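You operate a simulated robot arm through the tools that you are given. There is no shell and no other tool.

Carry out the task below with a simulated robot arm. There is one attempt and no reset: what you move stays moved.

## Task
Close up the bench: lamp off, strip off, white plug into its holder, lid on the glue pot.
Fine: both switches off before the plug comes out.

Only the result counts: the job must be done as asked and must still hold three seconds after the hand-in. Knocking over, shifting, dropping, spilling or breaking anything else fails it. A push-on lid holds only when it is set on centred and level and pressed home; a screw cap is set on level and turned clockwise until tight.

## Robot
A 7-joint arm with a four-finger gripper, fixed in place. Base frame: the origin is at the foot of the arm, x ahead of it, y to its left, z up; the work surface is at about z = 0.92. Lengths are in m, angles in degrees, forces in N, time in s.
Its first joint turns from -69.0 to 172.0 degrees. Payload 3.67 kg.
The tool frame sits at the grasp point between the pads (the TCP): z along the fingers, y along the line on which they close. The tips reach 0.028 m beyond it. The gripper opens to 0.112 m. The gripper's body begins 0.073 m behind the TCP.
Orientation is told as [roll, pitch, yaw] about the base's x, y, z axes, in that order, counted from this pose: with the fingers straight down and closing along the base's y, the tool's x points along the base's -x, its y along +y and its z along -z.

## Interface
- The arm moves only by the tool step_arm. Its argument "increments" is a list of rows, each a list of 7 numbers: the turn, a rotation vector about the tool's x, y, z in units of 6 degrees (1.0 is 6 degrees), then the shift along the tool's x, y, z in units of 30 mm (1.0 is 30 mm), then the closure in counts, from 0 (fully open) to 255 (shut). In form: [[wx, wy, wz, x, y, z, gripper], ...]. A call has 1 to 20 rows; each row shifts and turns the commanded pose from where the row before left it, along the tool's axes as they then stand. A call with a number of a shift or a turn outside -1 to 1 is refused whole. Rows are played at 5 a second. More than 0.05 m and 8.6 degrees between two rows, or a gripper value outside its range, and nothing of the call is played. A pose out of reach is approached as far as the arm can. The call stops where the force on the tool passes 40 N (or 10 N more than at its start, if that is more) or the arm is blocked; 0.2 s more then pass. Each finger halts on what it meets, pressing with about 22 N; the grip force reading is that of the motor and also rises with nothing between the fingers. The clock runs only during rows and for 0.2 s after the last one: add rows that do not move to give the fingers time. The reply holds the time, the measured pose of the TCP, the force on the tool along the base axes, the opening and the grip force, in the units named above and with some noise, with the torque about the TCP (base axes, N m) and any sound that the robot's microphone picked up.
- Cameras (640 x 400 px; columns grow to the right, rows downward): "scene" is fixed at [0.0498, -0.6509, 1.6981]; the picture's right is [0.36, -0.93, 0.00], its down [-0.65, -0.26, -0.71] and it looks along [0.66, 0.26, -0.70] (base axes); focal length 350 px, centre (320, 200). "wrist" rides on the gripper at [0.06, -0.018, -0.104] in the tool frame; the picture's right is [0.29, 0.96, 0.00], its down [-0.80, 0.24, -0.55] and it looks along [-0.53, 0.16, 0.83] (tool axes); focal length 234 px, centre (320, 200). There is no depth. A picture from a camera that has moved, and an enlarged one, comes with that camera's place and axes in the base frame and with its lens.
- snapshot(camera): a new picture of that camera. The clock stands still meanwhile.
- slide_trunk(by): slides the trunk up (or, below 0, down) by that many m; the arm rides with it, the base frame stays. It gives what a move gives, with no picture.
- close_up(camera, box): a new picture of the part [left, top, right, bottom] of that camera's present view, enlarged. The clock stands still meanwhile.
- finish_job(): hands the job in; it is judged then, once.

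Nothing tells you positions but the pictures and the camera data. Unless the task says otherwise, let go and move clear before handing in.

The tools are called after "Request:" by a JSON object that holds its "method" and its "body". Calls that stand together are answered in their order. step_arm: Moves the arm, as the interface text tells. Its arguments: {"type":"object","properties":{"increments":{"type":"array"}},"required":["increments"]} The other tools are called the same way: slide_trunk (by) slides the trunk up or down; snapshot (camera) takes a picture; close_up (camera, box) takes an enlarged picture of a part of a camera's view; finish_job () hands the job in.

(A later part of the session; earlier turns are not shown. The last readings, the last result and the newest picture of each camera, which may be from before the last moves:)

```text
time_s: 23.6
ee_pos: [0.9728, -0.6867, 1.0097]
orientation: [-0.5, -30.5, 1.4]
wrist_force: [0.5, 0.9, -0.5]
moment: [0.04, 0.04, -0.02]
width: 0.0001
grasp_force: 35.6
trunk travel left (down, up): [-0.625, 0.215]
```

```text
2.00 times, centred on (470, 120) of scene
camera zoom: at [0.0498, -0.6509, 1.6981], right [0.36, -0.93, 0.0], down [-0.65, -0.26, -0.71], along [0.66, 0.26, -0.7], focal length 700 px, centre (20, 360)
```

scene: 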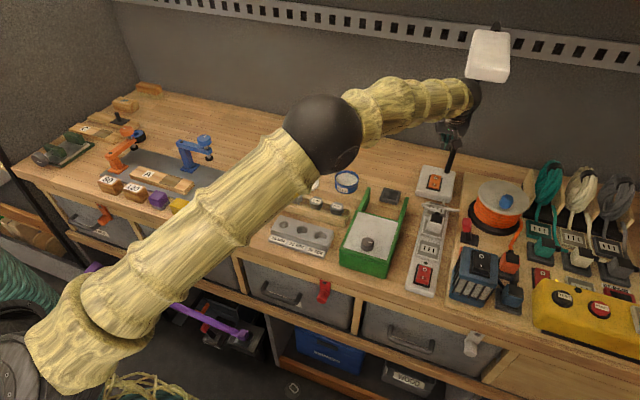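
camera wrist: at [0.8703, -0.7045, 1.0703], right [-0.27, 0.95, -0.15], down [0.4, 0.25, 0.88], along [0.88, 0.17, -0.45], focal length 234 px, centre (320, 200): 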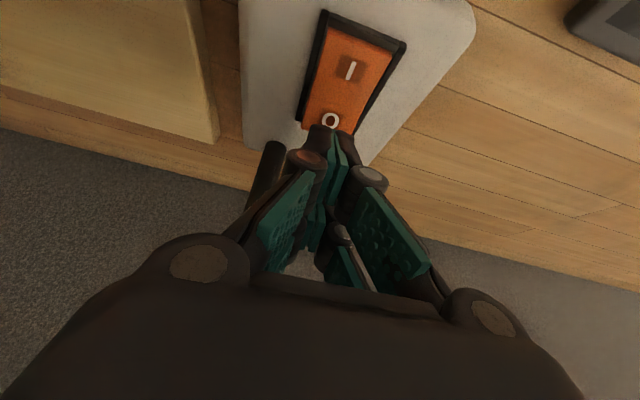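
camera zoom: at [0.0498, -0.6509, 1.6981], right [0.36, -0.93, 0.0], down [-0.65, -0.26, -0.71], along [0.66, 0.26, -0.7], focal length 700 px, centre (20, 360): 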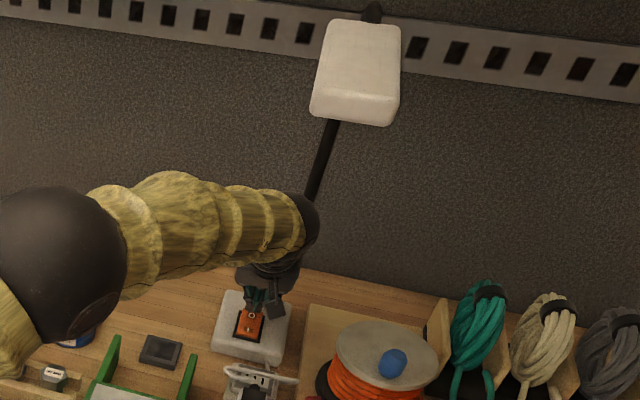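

The edge is right behind "O" and about 2 cm above it. I'll shift 4 mm outward and press straight down in small steps.

Request:
{"method": "step_arm", "body": {"increments": [[0, 0, 0, -0.115, 0.02, 0.068, 255], [0, 0, 0, 0.0507, 0, 0.0862, 255], [0, 0, 0, 0.0507, 0, 0.0862, 255], [0, 0, 0, 0.0507, 0, 0.0862, 255], [0, 0, 0, 0.0507, 0, 0.0862, 255], [0, 0, 0, 0.0507, 0, 0.0862, 255], [0, 0, 0, 0.0507, 0, 0.0862, 255], [0, 0, 0, 0.0507, 0, 0.0862, 255], [0, 0, 0, 0.0507, 0, 0.0862, 255], [0, 0, 0, 0.0507, 0, 0.0862, 255], [0, 0, 0, 0.0507, 0, 0.0862, 255]]}}

Request:
{"method": "close_up", "body": {"camera": "wrist", "box": [270, 0, 430, 150]}}

```text
time_s: 25.8
ee_pos: [0.9834, -0.6864, 0.994]
orientation: [-0.8, -31.6, 1.5]
wrist_force: [2.0, -0.8, 16.1]
moment: [0.04, 0.04, 0.09]
width: 0.0061
grasp_force: 36.1
trunk travel left (down, up): [-0.625, 0.215]
stopped in row 11: the force on the tool passed its limit at 43 N (the readings are from after the stop); the commanded pose is now the measured one
```

```text
2.67 times, centred on (350, 75) of wrist
camera zoom: at [0.879, -0.7045, 1.0523], right [-0.26, 0.95, -0.16], down [0.39, 0.26, 0.89], along [0.88, 0.17, -0.44], focal length 624 px, centre (240, 533)
```

zoom: 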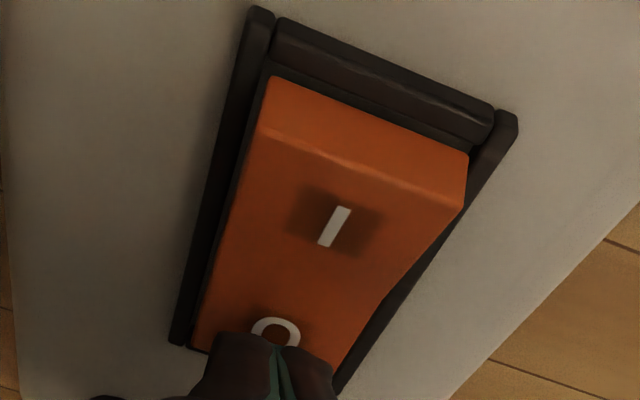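

The lamp rocker's "I" end has risen. I'll lift off gently and check that it stays.

Request:
{"method": "step_arm", "body": {"increments": [[0, 0, 0, -0.05, 0, -0.0866, 255], [0, 0, 0, -0.1, 0, -0.173, 255], [0, 0, 0, -0.2, 0, -0.35, 255], [0, 0, 0, -0.2, 0, -0.35, 255], [0, 0, 0, 0, 0, 0, 255]]}}

Request:
{"method": "close_up", "body": {"camera": "wrist", "box": [270, 0, 430, 150]}}

Request:
{"method": "close_up", "body": {"camera": "scene", "box": [390, 20, 550, 300]}}

```text
time_s: 27.0
ee_pos: [0.9824, -0.6872, 1.021]
orientation: [-0.6, -31.1, 1.4]
wrist_force: [0.0, -0.1, 0.2]
moment: [-0.02, 0.0, -0.01]
width: 0.0
grasp_force: 35.6
trunk travel left (down, up): [-0.625, 0.215]
```

```text
2.67 times, centred on (350, 75) of wrist
camera zoom: at [0.8779, -0.7065, 1.08], right [-0.26, 0.95, -0.16], down [0.39, 0.26, 0.88], along [0.88, 0.17, -0.44], focal length 624 px, centre (240, 533)
```

zoom: 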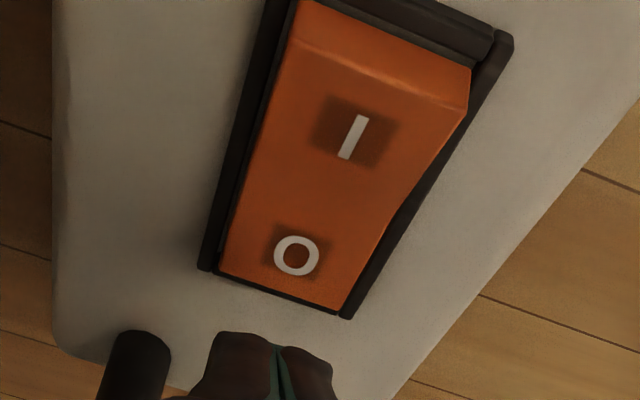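

```text
1.43 times, centred on (470, 160) of scene
camera zoom: at [0.0498, -0.6509, 1.6981], right [0.36, -0.93, 0.0], down [-0.65, -0.26, -0.71], along [0.66, 0.26, -0.7], focal length 500 px, centre (106, 257)
```

zoom: 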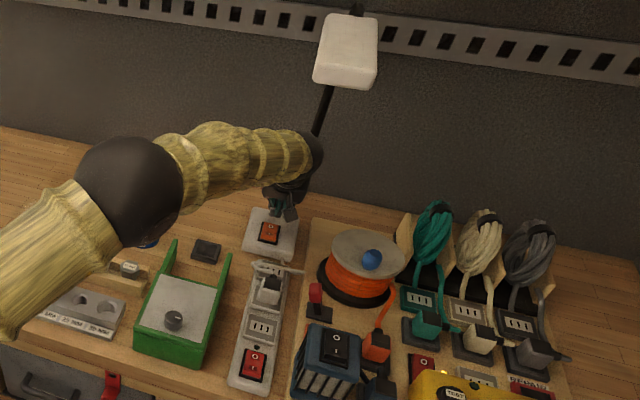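

Both switches are now off, and the lamp rocker holds with "O" down. I'll withdraw toward the robot at low height to stay clear of the lamp head, then look straight down at the plug, cord and holder.

Request:
{"method": "step_arm", "body": {"increments": [[0, 0, 0, 0.2, 0, -0.85, 255], [0, 0, 0, 0.6, 0, -0.8, 255], [0, 0, 0, 0.866, 0, -0.5, 255], [0, 0, 0, 0.866, 0, -0.5, 255], [0, 0, 0, 0.866, 0, -0.5, 255], [0, 0, 0, 0.866, 0, -0.5, 255], [0, 0, 0, 0.866, 0, -0.5, 255], [0, 0, 0, 0.866, 0, -0.5, 255], [0, 0, 0, 0, 0, 0, 255]]}}

Request:
{"method": "snapshot", "body": {"camera": "wrist"}}

```text
time_s: 29.0
ee_pos: [0.7547, -0.6912, 1.0476]
orientation: [-0.8, -31.0, 1.4]
wrist_force: [0.2, 1.1, 0.7]
moment: [-0.02, 0.01, 0.02]
width: 0.0
grasp_force: 35.3
trunk travel left (down, up): [-0.625, 0.215]
```

```text
taken
camera wrist: at [0.6516, -0.7099, 1.1061], right [-0.26, 0.95, -0.16], down [0.39, 0.26, 0.88], along [0.88, 0.17, -0.44], focal length 234 px, centre (320, 200)
```

wrist: 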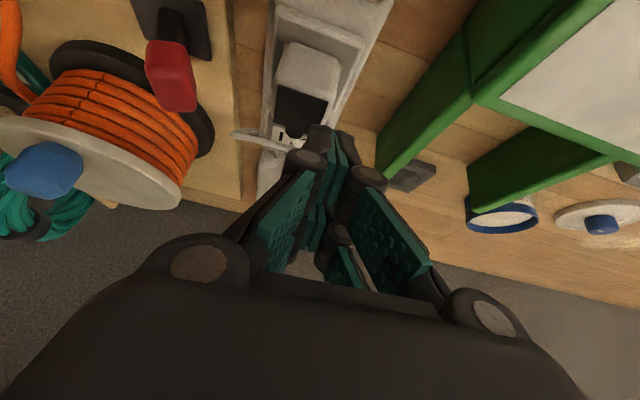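

I'm back above the plug. I'll rise, return the tool to vertical and open the gripper.

Request:
{"method": "step_arm", "body": {"increments": [[0, 0, 0, -0.5, 0, -0.866, 255], [0, 0, 0, -0.5, 0, -0.866, 255], [0, 0, 0, -0.5, 0, -0.866, 255], [0, 0, 0, -0.5, 0, -0.866, 255], [0, 1, 0, 0, 0, 0, 200], [0, 1, 0, 0, 0, 0, 100], [0, 1, 0, 0, 0, 0, 0], [0, 1, 0, 0, 0, 0, 0], [0, 1, 0, 0, 0, 0, 0], [0.13, 0.17, 0.23, 0, 0, 0, 0], [0, 0, 0, 0, 0, 0, 0]]}}

Request:
{"method": "snapshot", "body": {"camera": "wrist"}}

Request:
{"method": "snapshot", "body": {"camera": "scene"}}

```text
time_s: 31.5
ee_pos: [0.6895, -0.6399, 1.1977]
orientation: [4.1, 0.5, 0.7]
wrist_force: [0.5, 8.9, 7.6]
moment: [-0.8, -0.02, 0.0]
width: 0.1122
grasp_force: 0.3
trunk travel left (down, up): [-0.625, 0.215]
stopped in row 11: the arm was blocked; the commanded pose is now the measured one
```

```text
taken
camera wrist: at [0.6309, -0.6643, 1.3007], right [-0.3, 0.95, 0.07], down [0.8, 0.21, 0.56], along [0.52, 0.23, -0.82], focal length 234 px, centre (320, 200)
```

wrist: 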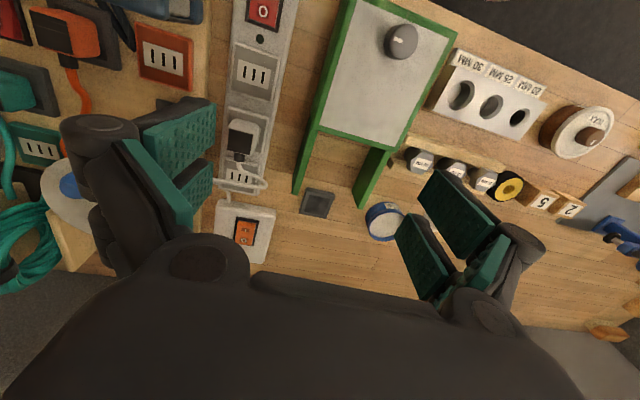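

```text
taken
```

scene: 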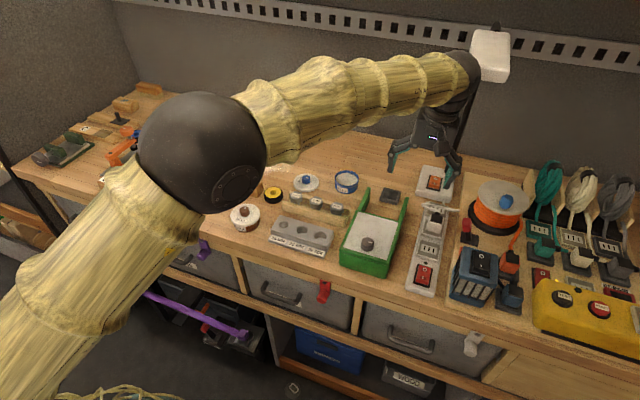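

The arm was blocked: the wrist has come up against the lamp head, which I think reaches out to about (0.8, -0.7, 1.36). I'll back away toward the robot and to the left, then check that the lamp hasn't moved.

Request:
{"method": "step_arm", "body": {"increments": [[0, 0, 0, 0.3, 0.5, 0, 0], [0, 0, 0, 0.5, 0.7, 0, 0], [0, 0, 0, 1, 1, 0, 0], [0, 0, 0, 1, 0, 0, 0], [0, 0, 0, 0, 0, 0, 0]]}}

Request:
{"method": "snapshot", "body": {"camera": "scene"}}

Request:
{"method": "close_up", "body": {"camera": "scene", "box": [430, 0, 560, 180]}}

Request:
{"method": "close_up", "body": {"camera": "scene", "box": [380, 150, 540, 310]}}

```text
time_s: 31.8
ee_pos: [0.8784, -0.4681, 1.0807]
orientation: [12.5, 10.0, 11.2]
wrist_force: [-1.7, 4.8, 7.1]
moment: [-0.54, -0.24, 0.11]
width: 0.111
grasp_force: 0.2
trunk travel left (down, up): [-0.625, 0.215]
stopped in row 1: the arm was blocked; the commanded pose is now the measured one
```

```text
taken
```

scene: 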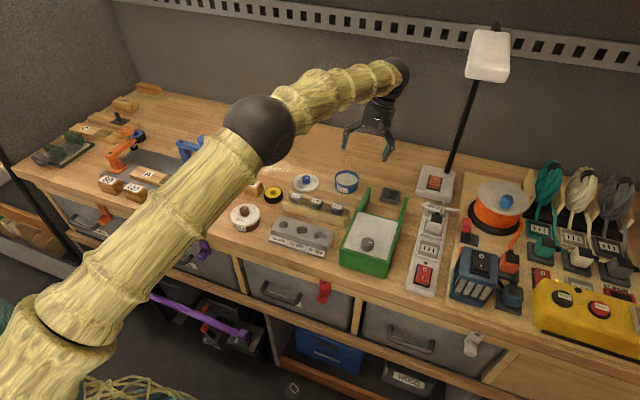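

```text
2.22 times, centred on (495, 90) of scene
camera zoom: at [0.0498, -0.6509, 1.6981], right [0.36, -0.93, 0.0], down [-0.65, -0.26, -0.71], along [0.66, 0.26, -0.7], focal length 778 px, centre (-69, 444)
```

zoom: 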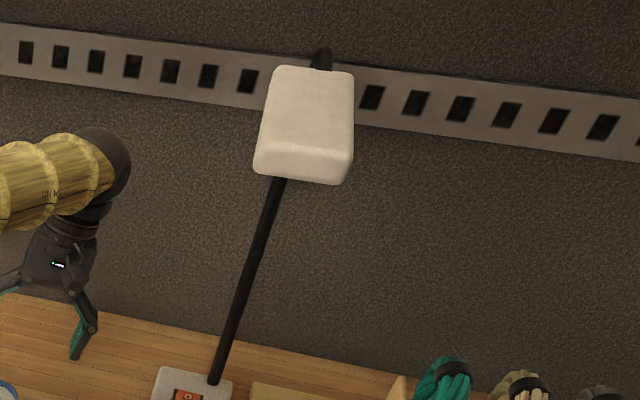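

```text
2.50 times, centred on (460, 230) of scene
camera zoom: at [0.0498, -0.6509, 1.6981], right [0.36, -0.93, 0.0], down [-0.65, -0.26, -0.71], along [0.66, 0.26, -0.7], focal length 875 px, centre (-30, 125)
```

zoom: 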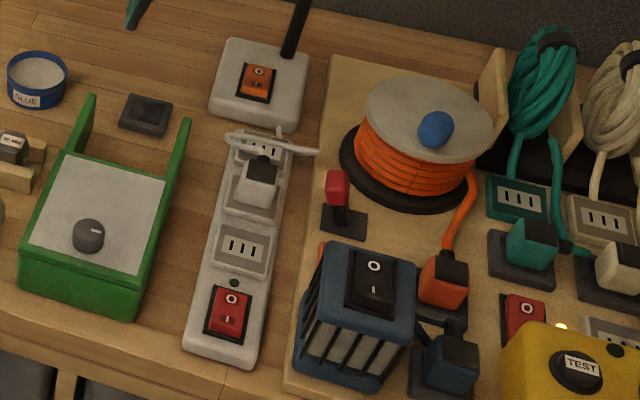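

The lamp is exactly where it was, but the arm swung sideways and now reads (0.88, -0.47, 1.08), tilted. I'll let it settle with a still row and check for contact before moving further.

Request:
{"method": "step_arm", "body": {"increments": [[0, 0, 0, 0, 0, 0, 0]]}}

Request:
{"method": "snapshot", "body": {"camera": "wrist"}}

Request:
{"method": "snapshot", "body": {"camera": "scene"}}

```text
time_s: 32.1
ee_pos: [1.0091, -0.559, 0.9481]
orientation: [8.4, 15.0, 7.2]
wrist_force: [1.6, -0.3, -4.1]
moment: [-0.02, 0.14, -0.01]
width: 0.1099
grasp_force: 0.0
trunk travel left (down, up): [-0.625, 0.215]
stopped in row 1: the arm was blocked; the commanded pose is now the measured one
```

```text
taken
camera wrist: at [0.983, -0.5949, 1.0611], right [-0.36, 0.91, 0.21], down [0.89, 0.27, 0.36], along [0.27, 0.32, -0.91], focal length 234 px, centre (320, 200)
```

wrist: 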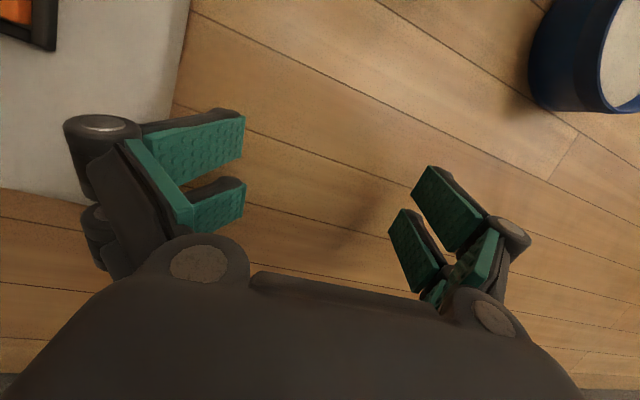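

```text
taken
```

scene: 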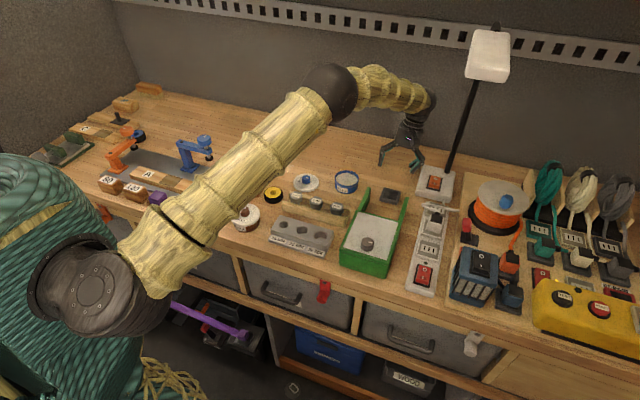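

The arm has been flung outward to near full extension at (1.01, -0.56, 0.95), with open fingertips just over the table beside the lamp base. I'll lift a little and retract slowly to regain control.

Request:
{"method": "step_arm", "body": {"increments": [[0, 0, 0, 0.1, 0, -0.4, 0]]}}

Request:
{"method": "snapshot", "body": {"camera": "scene"}}

Request:
{"method": "snapshot", "body": {"camera": "wrist"}}

```text
time_s: 32.5
ee_pos: [0.9565, -0.6305, 1.0333]
orientation: [-2.6, 8.6, 3.7]
wrist_force: [-0.2, 5.4, -3.3]
moment: [-0.53, 0.09, 0.12]
width: 0.1128
grasp_force: 0.0
trunk travel left (down, up): [-0.625, 0.215]
stopped in row 1: the arm was blocked; the commanded pose is now the measured one
```

```text
taken
```

scene: 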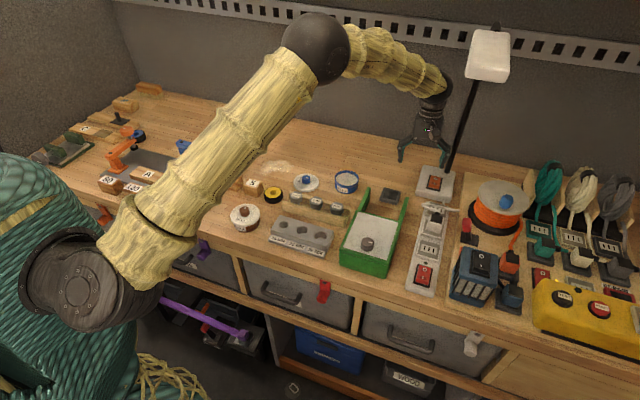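

```text
taken
camera wrist: at [0.9143, -0.6457, 1.1462], right [-0.35, 0.94, 0.0], down [0.85, 0.32, 0.42], along [0.39, 0.15, -0.91], focal length 234 px, centre (320, 200)
```

wrist: 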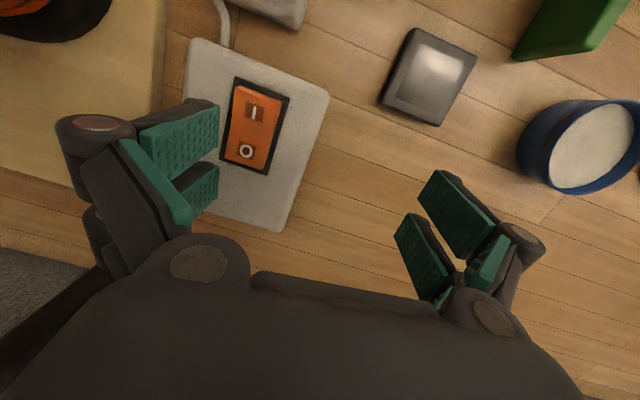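

The arm swung back partway to (0.957, -0.63, 1.03) and nothing appears disturbed. I'll give one still row to see whether it settles.

Request:
{"method": "step_arm", "body": {"increments": [[0, 0, 0, 0, 0, 0, 0]]}}

Request:
{"method": "snapshot", "body": {"camera": "scene"}}

```text
time_s: 32.8
ee_pos: [0.7669, -0.7584, 1.1]
orientation: [-5.3, -0.7, -2.3]
wrist_force: [4.1, 0.5, -0.2]
moment: [-0.08, 0.38, -0.04]
width: 0.1119
grasp_force: 0.0
trunk travel left (down, up): [-0.625, 0.215]
stopped in row 1: the arm was blocked; the commanded pose is now the measured one
```

```text
taken
```

scene: 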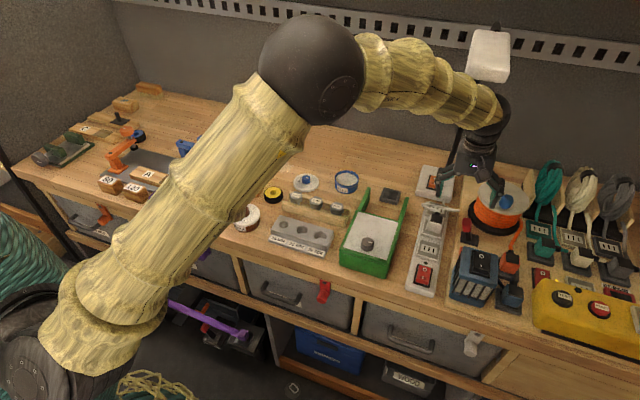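

The arm is still swinging but is closer to upright, at (0.767, -0.758, 1.10). I'll send another still row so it can damp out.

Request:
{"method": "step_arm", "body": {"increments": [[0, 0, 0, 0, 0, 0, 0]]}}

Request:
{"method": "snapshot", "body": {"camera": "scene"}}

```text
time_s: 33.1
ee_pos: [0.7164, -0.6955, 1.1687]
orientation: [-3.2, -3.7, -1.0]
wrist_force: [12.5, 4.5, -5.0]
moment: [-0.49, 1.0, -0.07]
width: 0.1119
grasp_force: 0.0
trunk travel left (down, up): [-0.625, 0.215]
stopped in row 1: the arm was blocked; the commanded pose is now the measured one
```

```text
taken
```

scene: 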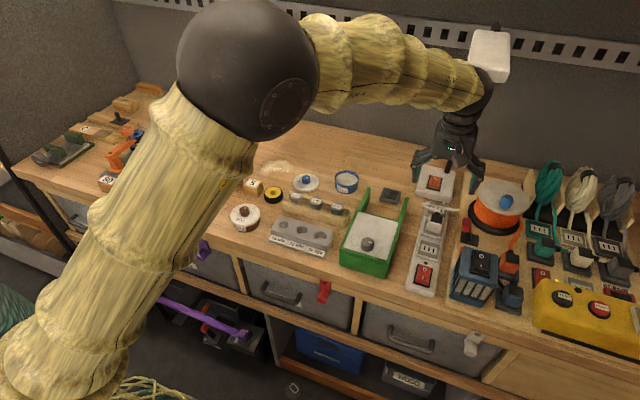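

The arm is back near the upright pose I commanded, at (0.716, -0.696, 1.169), but the wrist is again close to the lamp head. I'll step gently down and toward the robot.

Request:
{"method": "step_arm", "body": {"increments": [[0, 0, 0, 0.3, 0, 0.3, 0]]}}

Request:
{"method": "snapshot", "body": {"camera": "scene"}}

```text
time_s: 33.7
ee_pos: [0.7096, -0.6129, 1.1824]
orientation: [-3.0, -2.1, -0.4]
wrist_force: [-7.2, -0.1, 4.7]
moment: [0.07, -0.62, 0.07]
width: 0.1121
grasp_force: 0.3
trunk travel left (down, up): [-0.625, 0.215]
stopped in row 1: the arm was blocked; the commanded pose is now the measured one
```

```text
taken
```

scene: 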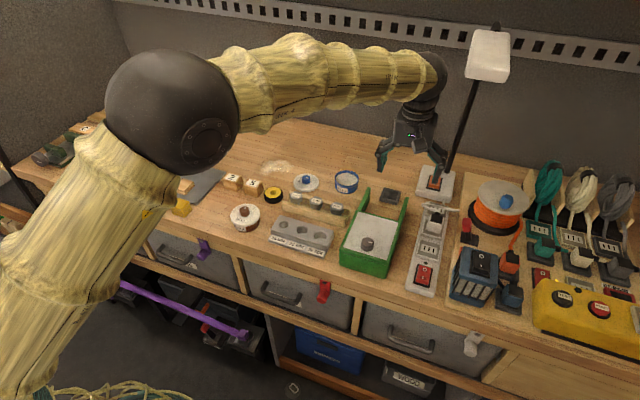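

The wrist is now clear of the lamp head, and the lamp is in its original place. I'll give another still row to settle.

Request:
{"method": "step_arm", "body": {"increments": [[0, 0, 0, 0, 0, 0, 0], [0, 0, 0, 0, 0, 0, 0]]}}

```text
time_s: 34.0
ee_pos: [0.8843, -0.4858, 1.0365]
orientation: [4.6, 10.5, 8.1]
wrist_force: [-1.4, -4.0, 6.9]
moment: [0.36, -0.3, -0.11]
width: 0.1112
grasp_force: 0.1
trunk travel left (down, up): [-0.625, 0.215]
stopped in row 1: the arm was blocked; the commanded pose is now the measured one
```

The arm seems to hunt after each stop: it swung out again to (0.884, -0.486, 1.037), which is open space between holder and pot. I'll raise the trunk a little, which lifts everything clear and gives the controller uninterrupted time to settle.

Request:
{"method": "slide_trunk", "body": {"by": 0.06}}

Request:
{"method": "snapshot", "body": {"camera": "scene"}}

```text
time_s: 34.4
ee_pos: [1.021, -0.539, 0.9528]
orientation: [-1.6, 9.9, 5.0]
wrist_force: [7.2, -4.8, 6.6]
moment: [0.45, 0.44, -0.13]
width: 0.1121
grasp_force: 0.0
trunk travel left (down, up): [-0.625, 0.215]
stopped: the arm was blocked; the commanded pose is now the measured one
```

```text
taken
```

scene: 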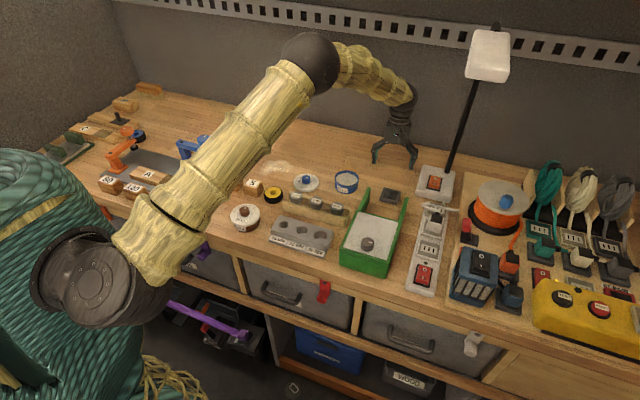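

The arm is circling between a few poses because each stop resets its target while it is still moving. Nothing on the bench has moved so far. I'll command a sustained retreat up, back and to the left, away from the lamp and bench items.

Request:
{"method": "step_arm", "body": {"increments": [[0, 0, 0, 0.9, 0.7, -1, 0], [0, 0, 0, 0.9, 0.7, -1, 0], [0, 0, 0, 0.9, 0.7, -1, 0], [0, 0, 0, 0.9, 0.7, -1, 0], [0, 0, 0, 0.9, 0.7, -1, 0], [0, 0, 0, 0.9, 0.7, -1, 0]]}}

Request:
{"method": "snapshot", "body": {"camera": "scene"}}

```text
time_s: 34.7
ee_pos: [0.9313, -0.5893, 1.0483]
orientation: [-9.2, 2.3, 3.1]
wrist_force: [0.2, 5.9, -1.6]
moment: [-0.55, -0.03, 0.01]
width: 0.1119
grasp_force: 0.0
trunk travel left (down, up): [-0.625, 0.215]
stopped in row 1: the arm was blocked; the commanded pose is now the measured one
```

```text
taken
```

scene: 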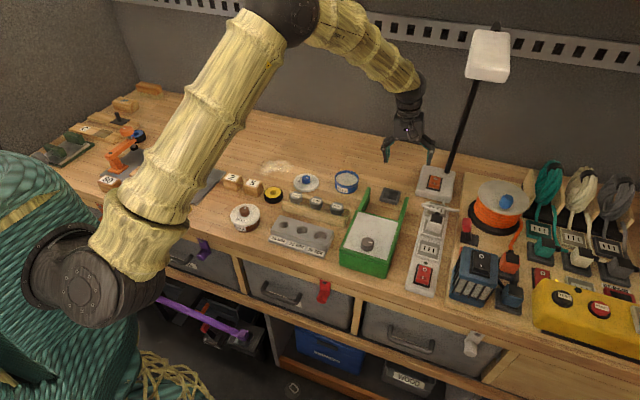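

The arm is heading back and up, the right way, with everything still in place. I'll keep commanding the retreat.

Request:
{"method": "step_arm", "body": {"increments": [[0, 0, 0, 0.9, 0.7, -1, 0], [0, 0, 0, 0.9, 0.7, -1, 0], [0, 0, 0, 0.9, 0.7, -1, 0], [0, 0, 0, 0.9, 0.7, -1, 0]]}}

Request:
{"method": "snapshot", "body": {"camera": "scene"}}

```text
time_s: 35.0
ee_pos: [0.7079, -0.7125, 1.1161]
orientation: [-9.3, -6.8, -3.4]
wrist_force: [3.5, 0.1, -0.1]
moment: [-0.07, 0.36, -0.09]
width: 0.1119
grasp_force: 0.1
trunk travel left (down, up): [-0.625, 0.215]
stopped in row 1: the arm was blocked; the commanded pose is now the measured one
```

```text
taken
```

scene: 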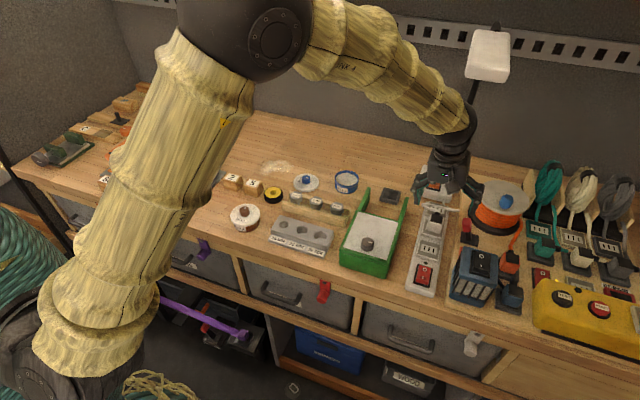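

The arm is now at (0.708, -0.713, 1.116), close to a normal posture. I'll keep steering it back toward the robot and left.

Request:
{"method": "step_arm", "body": {"increments": [[0, 0, 0, 1, 0.7, 0, 0], [0, 0, 0, 1, 0.7, 0, 0], [0, 0, 0, 1, 0.7, 0, 0]]}}

Request:
{"method": "snapshot", "body": {"camera": "scene"}}

```text
time_s: 35.4
ee_pos: [0.6381, -0.6209, 1.1823]
orientation: [-8.5, -9.8, -1.9]
wrist_force: [0.8, 1.6, -1.1]
moment: [-0.09, 0.04, -0.02]
width: 0.1121
grasp_force: 0.0
trunk travel left (down, up): [-0.625, 0.215]
stopped in row 1: the arm was blocked; the commanded pose is now the measured one
```

```text
taken
```

scene: 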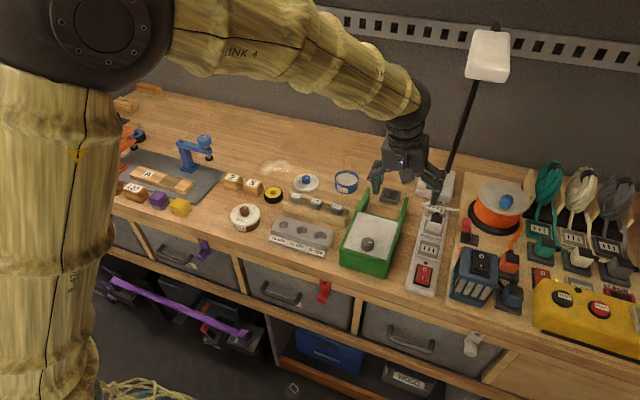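

The arm is well clear of the lamp now at (0.638, -0.621, 1.18), and the readings are calm. I'll test whether it holds still.

Request:
{"method": "step_arm", "body": {"increments": [[0, 0, 0, 0.3, 0.2, 0, 0]]}}

Request:
{"method": "snapshot", "body": {"camera": "scene"}}

```text
time_s: 36.0
ee_pos: [0.689, -0.6166, 1.1352]
orientation: [-8.5, -6.7, -2.2]
wrist_force: [-1.4, -0.1, -1.7]
moment: [0.01, -0.16, 0.07]
width: 0.112
grasp_force: 0.0
trunk travel left (down, up): [-0.625, 0.215]
stopped in row 1: the arm was blocked; the commanded pose is now the measured one
```

```text
taken
```

scene: 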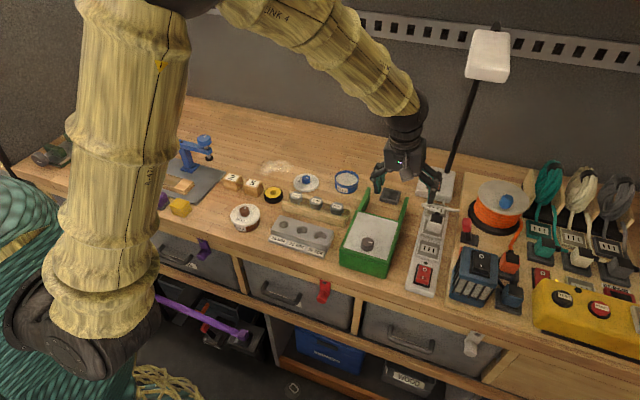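

The motion is much smaller now and the elbow is rising to a more natural posture. Another still row to let it settle.

Request:
{"method": "step_arm", "body": {"increments": [[0, 0, 0, 0.1, 0.1, 0, 0]]}}

Request:
{"method": "snapshot", "body": {"camera": "scene"}}

```text
time_s: 36.3
ee_pos: [0.5538, -0.5859, 1.154]
orientation: [-10.4, -8.6, -2.1]
wrist_force: [-0.2, 3.2, -3.1]
moment: [-0.28, 0.07, -0.07]
width: 0.1115
grasp_force: 0.0
trunk travel left (down, up): [-0.625, 0.215]
stopped in row 1: the arm was blocked; the commanded pose is now the measured one
```

```text
taken
```

scene: 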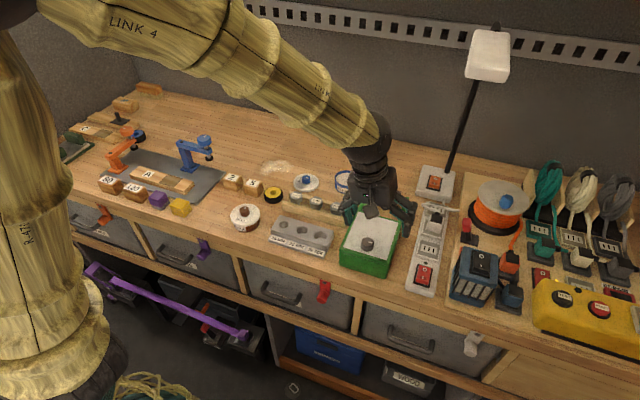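

The arm moved further back to (0.554, -0.586, 1.154), above the green crate with clearance. I'll continue with a slight upward command.

Request:
{"method": "step_arm", "body": {"increments": [[0, 0, 0, 0, 0.1, -0.3, 0]]}}

Request:
{"method": "snapshot", "body": {"camera": "scene"}}

```text
time_s: 36.7
ee_pos: [0.5912, -0.5879, 1.199]
orientation: [-9.9, -12.6, -2.1]
wrist_force: [-1.4, -1.5, 0.0]
moment: [0.18, -0.07, 0.08]
width: 0.1121
grasp_force: 0.0
trunk travel left (down, up): [-0.625, 0.215]
```

```text
taken
```

scene: 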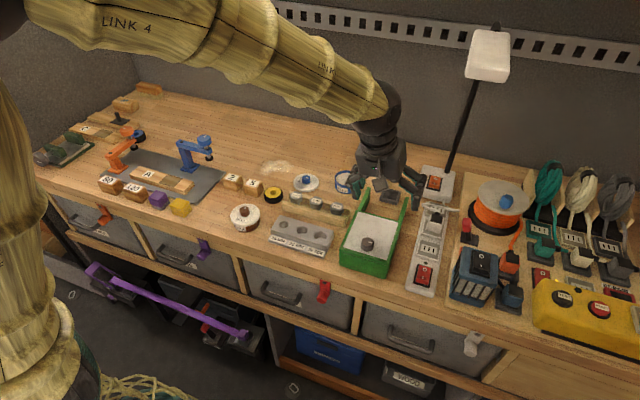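

That call was not blocked. I'll hold still for a few rows and confirm it settles.

Request:
{"method": "step_arm", "body": {"increments": [[0, 0, 0, 0, 0, 0, 0], [0, 0, 0, 0, 0, 0, 0], [0, 0, 0, 0, 0, 0, 0], [0, 0, 0, 0, 0, 0, 0], [0, 0, 0, 0, 0, 0, 0]]}}

Request:
{"method": "snapshot", "body": {"camera": "scene"}}

Request:
{"method": "snapshot", "body": {"camera": "wrist"}}

```text
time_s: 38.1
ee_pos: [0.5784, -0.5794, 1.2045]
orientation: [-10.4, -13.0, -2.2]
wrist_force: [0.3, 0.0, -0.3]
moment: [0.02, 0.1, -0.01]
width: 0.1119
grasp_force: 0.1
trunk travel left (down, up): [-0.625, 0.215]
stopped in row 5: the arm was blocked; the commanded pose is now the measured one
```

```text
taken
```

scene: 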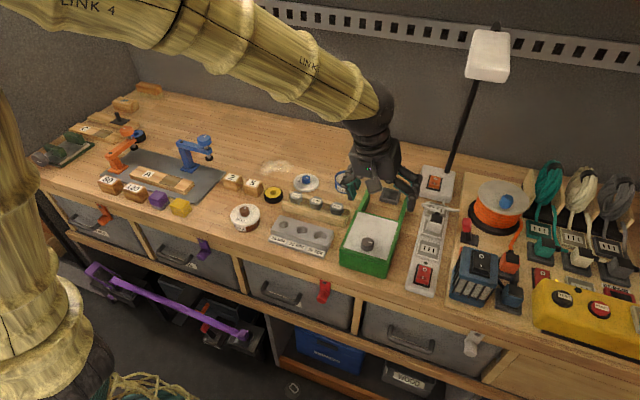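

```text
taken
camera wrist: at [0.4981, -0.5758, 1.2947], right [-0.21, 0.95, -0.23], down [0.68, 0.31, 0.67], along [0.71, -0.02, -0.71], focal length 234 px, centre (320, 200)
```

wrist: 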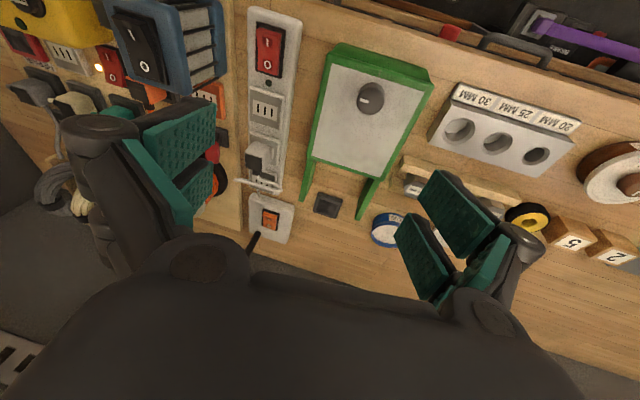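

The arm has settled at (0.578, -0.579, 1.205) with all objects still in place. I'll test control with a small move left (+y).

Request:
{"method": "step_arm", "body": {"increments": [[0, 0, 0, 0, 0.5, 0, 0], [0, 0, 0, 0, 0.5, 0, 0], [0, 0, 0, 0, 0, 0, 0], [0, 0, 0, 0, 0, 0, 0]]}}

```text
time_s: 39.1
ee_pos: [0.5943, -0.55, 1.1937]
orientation: [-10.3, -12.4, -2.1]
wrist_force: [0.4, -0.1, -0.8]
moment: [0.02, -0.01, 0.01]
width: 0.112
grasp_force: 0.1
trunk travel left (down, up): [-0.625, 0.215]
```

Control is back. I'll level the tool's orientation in small steps.

Request:
{"method": "step_arm", "body": {"increments": [[-0.43, 0.52, -0.08, 0, 0, 0, 0], [-0.43, 0.52, -0.08, 0, 0, 0, 0], [-0.43, 0.52, -0.08, 0, 0, 0, 0], [-0.43, 0.52, -0.08, 0, 0, 0, 0], [0, 0, 0, 0, 0, 0, 0], [0, 0, 0, 0, 0, 0, 0]]}}

Request:
{"method": "snapshot", "body": {"camera": "scene"}}

```text
time_s: 40.5
ee_pos: [0.5909, -0.5502, 1.196]
orientation: [-0.1, 0.0, -1.1]
wrist_force: [0.1, -0.1, -0.4]
moment: [-0.01, 0.06, 0.0]
width: 0.1122
grasp_force: 0.1
trunk travel left (down, up): [-0.625, 0.215]
```

```text
taken
```

scene: 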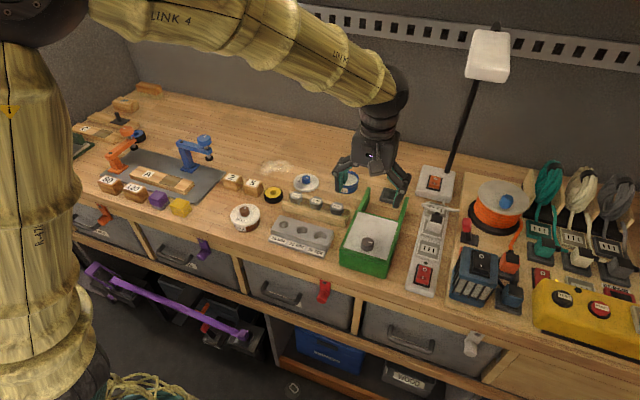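

The arm is under control and level, and the bench is undisturbed. From now on I'll keep the TCP below about z = 1.06 near the lamp head. I'll examine the plug, its holder and the similar holders to see how the plug sits.

Request:
{"method": "snapshot", "body": {"camera": "wrist"}}

Request:
{"method": "close_up", "body": {"camera": "scene", "box": [415, 195, 465, 240]}}

Request:
{"method": "close_up", "body": {"camera": "scene", "box": [525, 225, 600, 275]}}

Request:
{"method": "close_up", "body": {"camera": "scene", "box": [370, 180, 410, 210]}}

```text
taken
camera wrist: at [0.5314, -0.566, 1.301], right [-0.27, 0.96, 0.0], down [0.8, 0.22, 0.55], along [0.53, 0.15, -0.83], focal length 234 px, centre (320, 200)
```

wrist: 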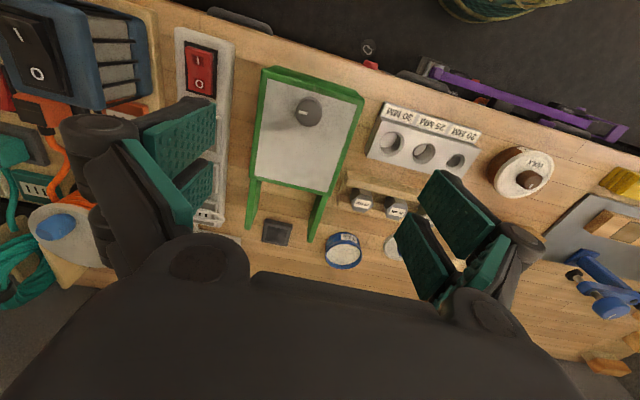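

```text
8.89 times, centred on (440, 218) of scene
camera zoom: at [0.0498, -0.6509, 1.6981], right [0.36, -0.93, 0.0], down [-0.65, -0.26, -0.71], along [0.66, 0.26, -0.7], focal length 3111 px, centre (-747, 44)
```

zoom: 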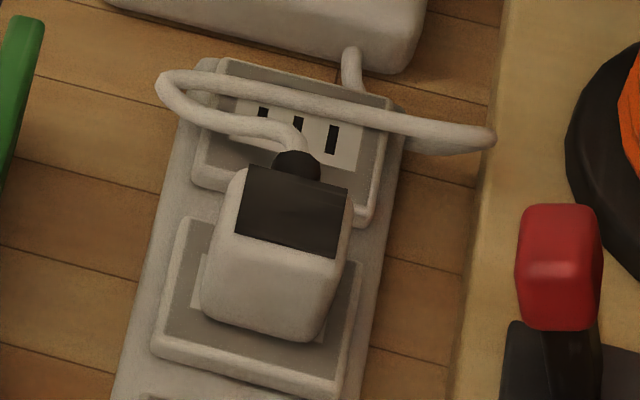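

```text
8.00 times, centred on (562, 250) of scene
camera zoom: at [0.0498, -0.6509, 1.6981], right [0.36, -0.93, 0.0], down [-0.65, -0.26, -0.71], along [0.66, 0.26, -0.7], focal length 2800 px, centre (-1620, -200)
```

zoom: 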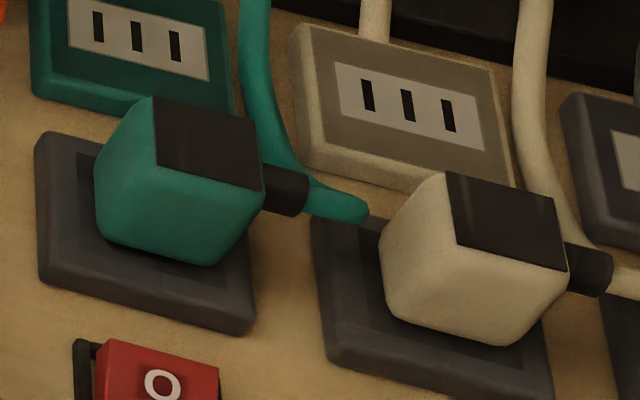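

```text
13.33 times, centred on (390, 195) of scene
camera zoom: at [0.0498, -0.6509, 1.6981], right [0.36, -0.93, 0.0], down [-0.65, -0.26, -0.71], along [0.66, 0.26, -0.7], focal length 4667 px, centre (-613, 267)
```

zoom: 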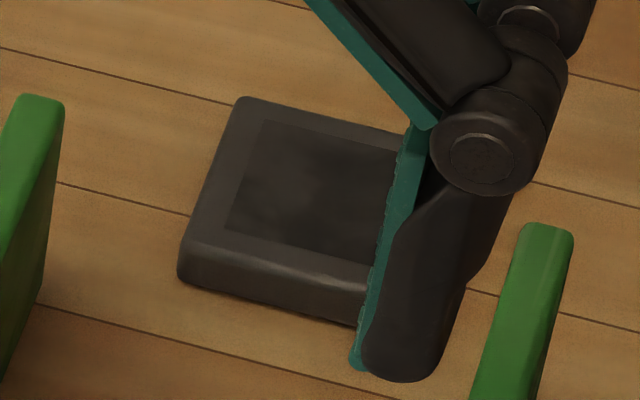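

The plug is a cube-like body with a black half where the cord leaves horizontally toward +x. The holder is a dark square tray with a square recess. I'll move to get a close wrist view of the plug, staying back from the lamp.

Request:
{"method": "step_arm", "body": {"increments": [[0, 0, -0.18, -0.2, -1, 0.4, 0], [0, 0, 0, -0.2, -1, 0.4, 0], [0, 0, 0, -0.2, -1, 0.4, 0], [0, 0, 0, -0.2, -1, 0.4, 0], [0, 0, 0, -0.2, -1, 0.4, 0], [0, 0, 0, 0, 0, 0, 0], [0, 0, 0, 0, 0, 0, 0]]}}

Request:
{"method": "snapshot", "body": {"camera": "wrist"}}

```text
time_s: 42.1
ee_pos: [0.6197, -0.7017, 1.1384]
orientation: [-0.3, 0.1, -0.1]
wrist_force: [0.2, -1.0, -0.1]
moment: [0.02, 0.01, 0.0]
width: 0.1122
grasp_force: 0.1
trunk travel left (down, up): [-0.625, 0.215]
```

```text
taken
camera wrist: at [0.5607, -0.7186, 1.2439], right [-0.29, 0.96, 0.0], down [0.8, 0.24, 0.55], along [0.53, 0.16, -0.83], focal length 234 px, centre (320, 200)
```

wrist: 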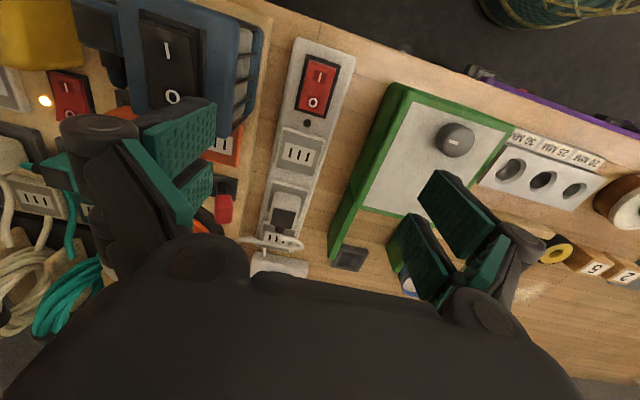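

Request:
{"method": "close_up", "body": {"camera": "wrist", "box": [240, 170, 340, 260]}}

Request:
{"method": "close_up", "body": {"camera": "wrist", "box": [310, 220, 390, 290]}}

```text
4.44 times, centred on (290, 215) of wrist
camera zoom: at [0.5607, -0.7186, 1.2439], right [-0.29, 0.96, 0.0], down [0.8, 0.24, 0.55], along [0.53, 0.16, -0.83], focal length 1041 px, centre (453, 133)
```

zoom: 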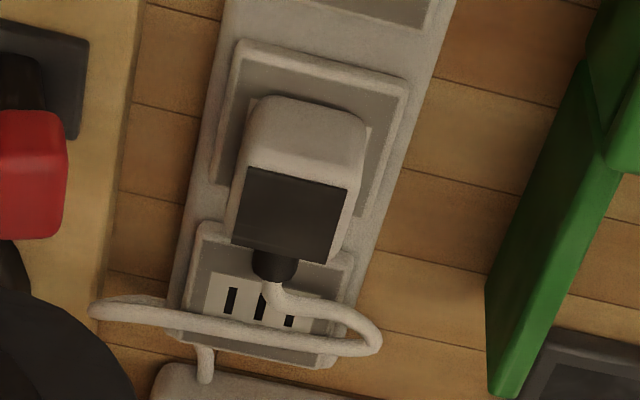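

```text
5.71 times, centred on (350, 255) of wrist
camera zoom: at [0.5607, -0.7186, 1.2439], right [-0.29, 0.96, 0.0], down [0.8, 0.24, 0.55], along [0.53, 0.16, -0.83], focal length 1338 px, centre (149, -114)
```

zoom: 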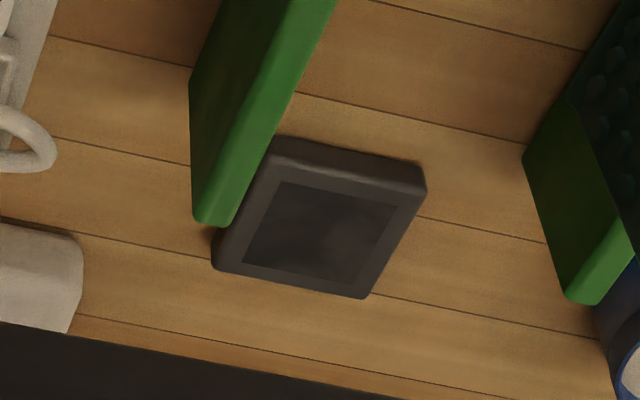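

I now have the following estimates:

| Item | Estimate |
|---|---|
| Plug body | x 0.748 to 0.781, y -0.727 to -0.693, top z ≈ 0.99 |
| Socket plate | about z = 0.955 |
| Holder recess | near (0.876, -0.565) |

Before grasping, I'll view the holder from closer to fix its position precisely.

Request:
{"method": "step_arm", "body": {"increments": [[0, 0, 0, 0, 1, 0, 0], [0, 0, 0, 0, 1, 0, 0], [0, 0, 0, 0, 1, 0, 0], [0, 0, 0, 0, 1, 0, 0], [0, 0, 0, 0, 1, 0, 0], [0, 0, 0, -1, 0, 0.2, 0], [0, 0, 0, -1, 0, 0.2, 0], [0, 0, 0, -1, 0, 0.2, 0], [0, 0, 0, -1, 0, 0.2, 0], [0, 0, 0, -1, 0, 0.2, 0], [0, 0, 0, 0, 0, 0, 0], [0, 0, 0, 0, 0, 0, 0]]}}

Request:
{"method": "snapshot", "body": {"camera": "wrist"}}

Request:
{"method": "snapshot", "body": {"camera": "scene"}}

```text
time_s: 44.7
ee_pos: [0.773, -0.55, 1.1053]
orientation: [-0.3, 0.0, -0.1]
wrist_force: [-0.3, 0.7, 0.3]
moment: [-0.04, -0.02, 0.02]
width: 0.1119
grasp_force: 0.0
trunk travel left (down, up): [-0.625, 0.215]
```

```text
taken
camera wrist: at [0.7125, -0.566, 1.21], right [-0.29, 0.96, 0.0], down [0.8, 0.24, 0.55], along [0.53, 0.16, -0.83], focal length 234 px, centre (320, 200)
```

wrist: 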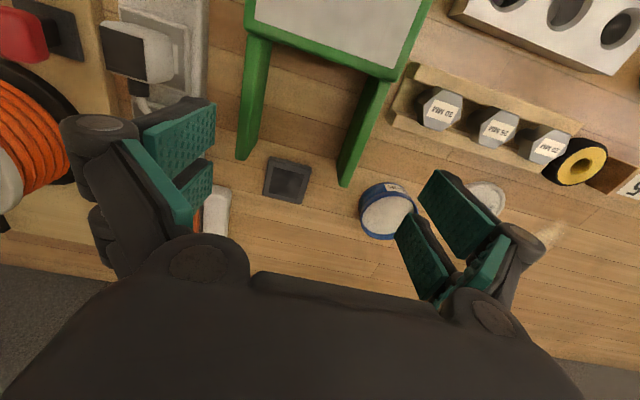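

```text
taken
```

scene: 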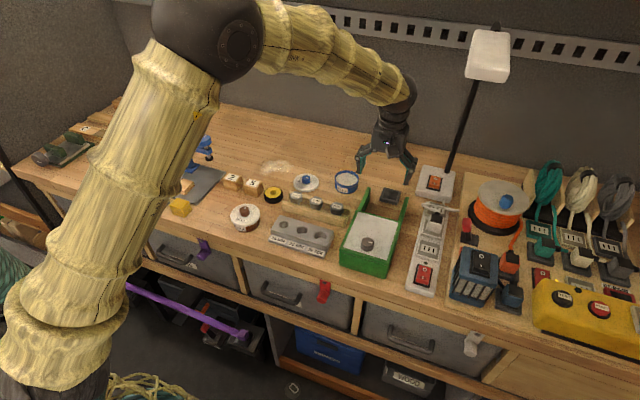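

Request:
{"method": "close_up", "body": {"camera": "wrist", "box": [245, 140, 335, 220]}}

Request:
{"method": "close_up", "body": {"camera": "wrist", "box": [80, 0, 200, 120]}}

Request:
{"method": "close_up", "body": {"camera": "wrist", "box": [340, 160, 440, 260]}}

Request:
{"method": "close_up", "body": {"camera": "scene", "box": [370, 180, 410, 210]}}

```text
5.00 times, centred on (290, 180) of wrist
camera zoom: at [0.7125, -0.566, 1.21], right [-0.29, 0.96, 0.0], down [0.8, 0.24, 0.55], along [0.53, 0.16, -0.83], focal length 1171 px, centre (470, 300)
```

zoom: 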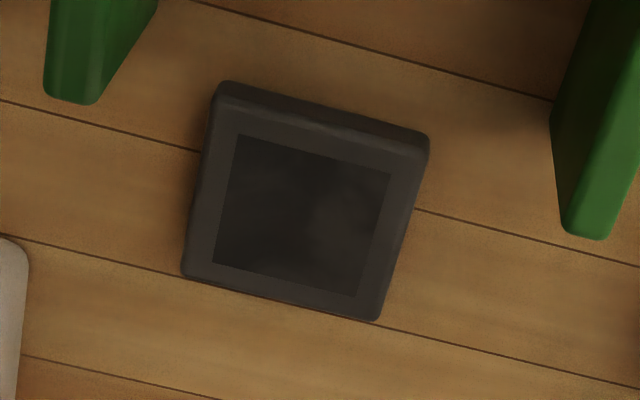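

```text
3.33 times, centred on (140, 60) of wrist
camera zoom: at [0.7125, -0.566, 1.21], right [-0.29, 0.96, 0.0], down [0.8, 0.24, 0.55], along [0.53, 0.16, -0.83], focal length 781 px, centre (920, 667)
```

zoom: 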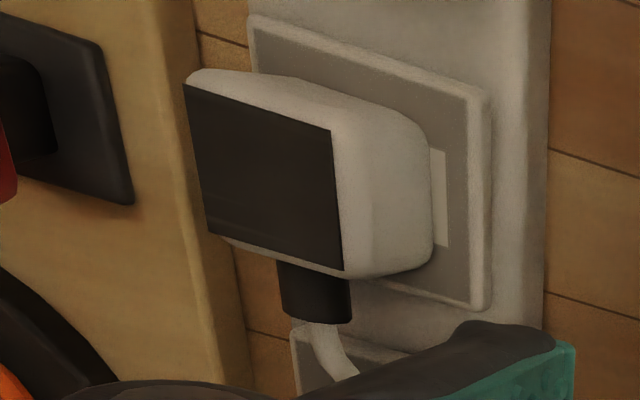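

```text
4.00 times, centred on (390, 210) of wrist
camera zoom: at [0.7125, -0.566, 1.21], right [-0.29, 0.96, 0.0], down [0.8, 0.24, 0.55], along [0.53, 0.16, -0.83], focal length 937 px, centre (40, 160)
```

zoom: 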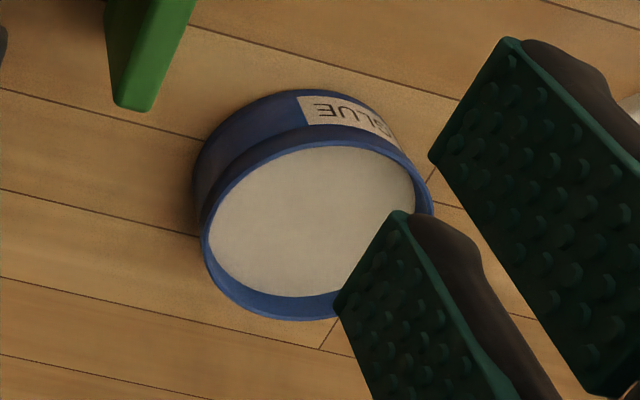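

```text
13.33 times, centred on (390, 195) of scene
camera zoom: at [0.0498, -0.6509, 1.6981], right [0.36, -0.93, 0.0], down [-0.65, -0.26, -0.71], along [0.66, 0.26, -0.7], focal length 4667 px, centre (-613, 267)
```

zoom: 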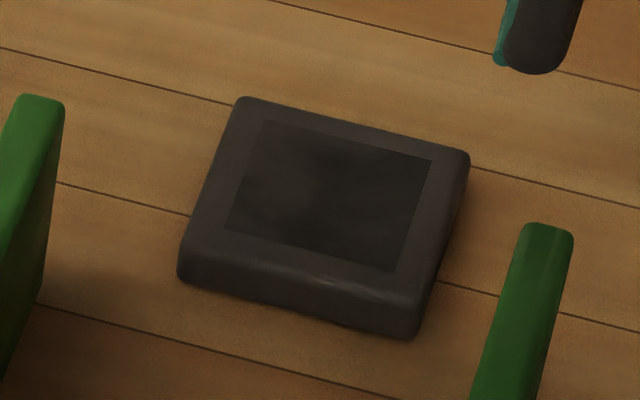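

The holder's dark square is 4 cm on a side, aligned with the axes, and centred at (0.874, -0.566) with its top at z ≈ 0.936. The plug is centred at (0.764, -0.712) with its top at z ≈ 0.993. I'll narrow the gripper to about 7 cm, lower below the lamp head and move over the plug.

Request:
{"method": "step_arm", "body": {"increments": [[0.05, 0, 0, 0, 0, 0.9, 60], [0, 0, 0, 0, 0, 0.93, 100], [0, 0, 0, 0.05, -0.9, 0, 100], [0, 0, 0, 0.05, -0.9, 0, 100], [0, 0, 0, 0.05, -0.9, 0, 100], [0, 0, 0, 0.05, -0.9, 0, 100], [0, 0, 0, 0.05, -0.9, 0, 100], [0, 0, 0, 0.05, -0.9, 0, 100], [0, 0, 0, 0, 0, 0, 100], [0, 0, 0, 0, 0, 0, 100]]}}

Request:
{"method": "snapshot", "body": {"camera": "wrist"}}

Request:
{"method": "snapshot", "body": {"camera": "scene"}}

```text
time_s: 46.9
ee_pos: [0.7605, -0.7145, 1.0554]
orientation: [-0.5, -0.1, 0.0]
wrist_force: [0.0, -0.6, 0.3]
moment: [0.01, -0.03, -0.01]
width: 0.0681
grasp_force: 0.0
trunk travel left (down, up): [-0.625, 0.215]
```

```text
taken
camera wrist: at [0.7005, -0.7312, 1.1591], right [-0.29, 0.96, -0.01], down [0.8, 0.24, 0.55], along [0.53, 0.15, -0.83], focal length 234 px, centre (320, 200)
```

wrist: 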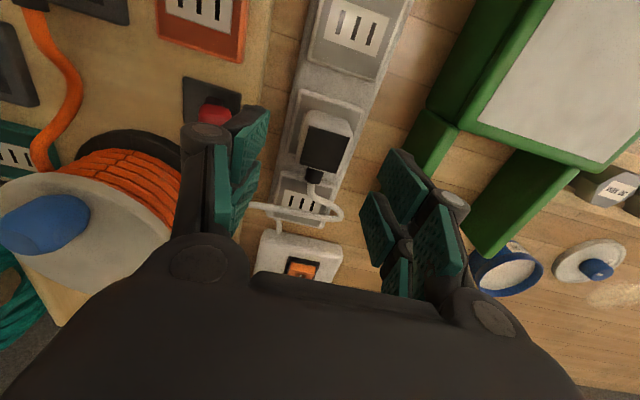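

```text
taken
```

scene: 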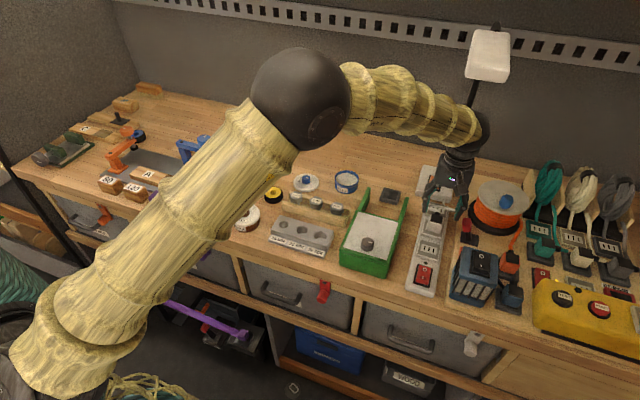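

The plug is visible between the open fingers and the wrist has clearance under the lamp head. I'll enlarge the view to centre precisely.

Request:
{"method": "close_up", "body": {"camera": "wrist", "box": [270, 80, 380, 240]}}

```text
2.50 times, centred on (325, 160) of wrist
camera zoom: at [0.7005, -0.7312, 1.1591], right [-0.29, 0.96, -0.01], down [0.8, 0.24, 0.55], along [0.53, 0.15, -0.83], focal length 585 px, centre (308, 300)
```

zoom: 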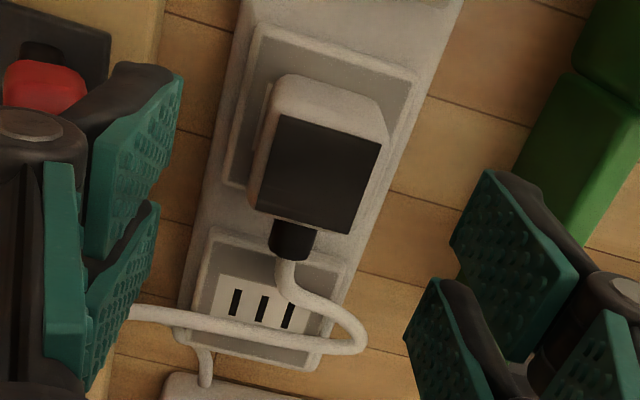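

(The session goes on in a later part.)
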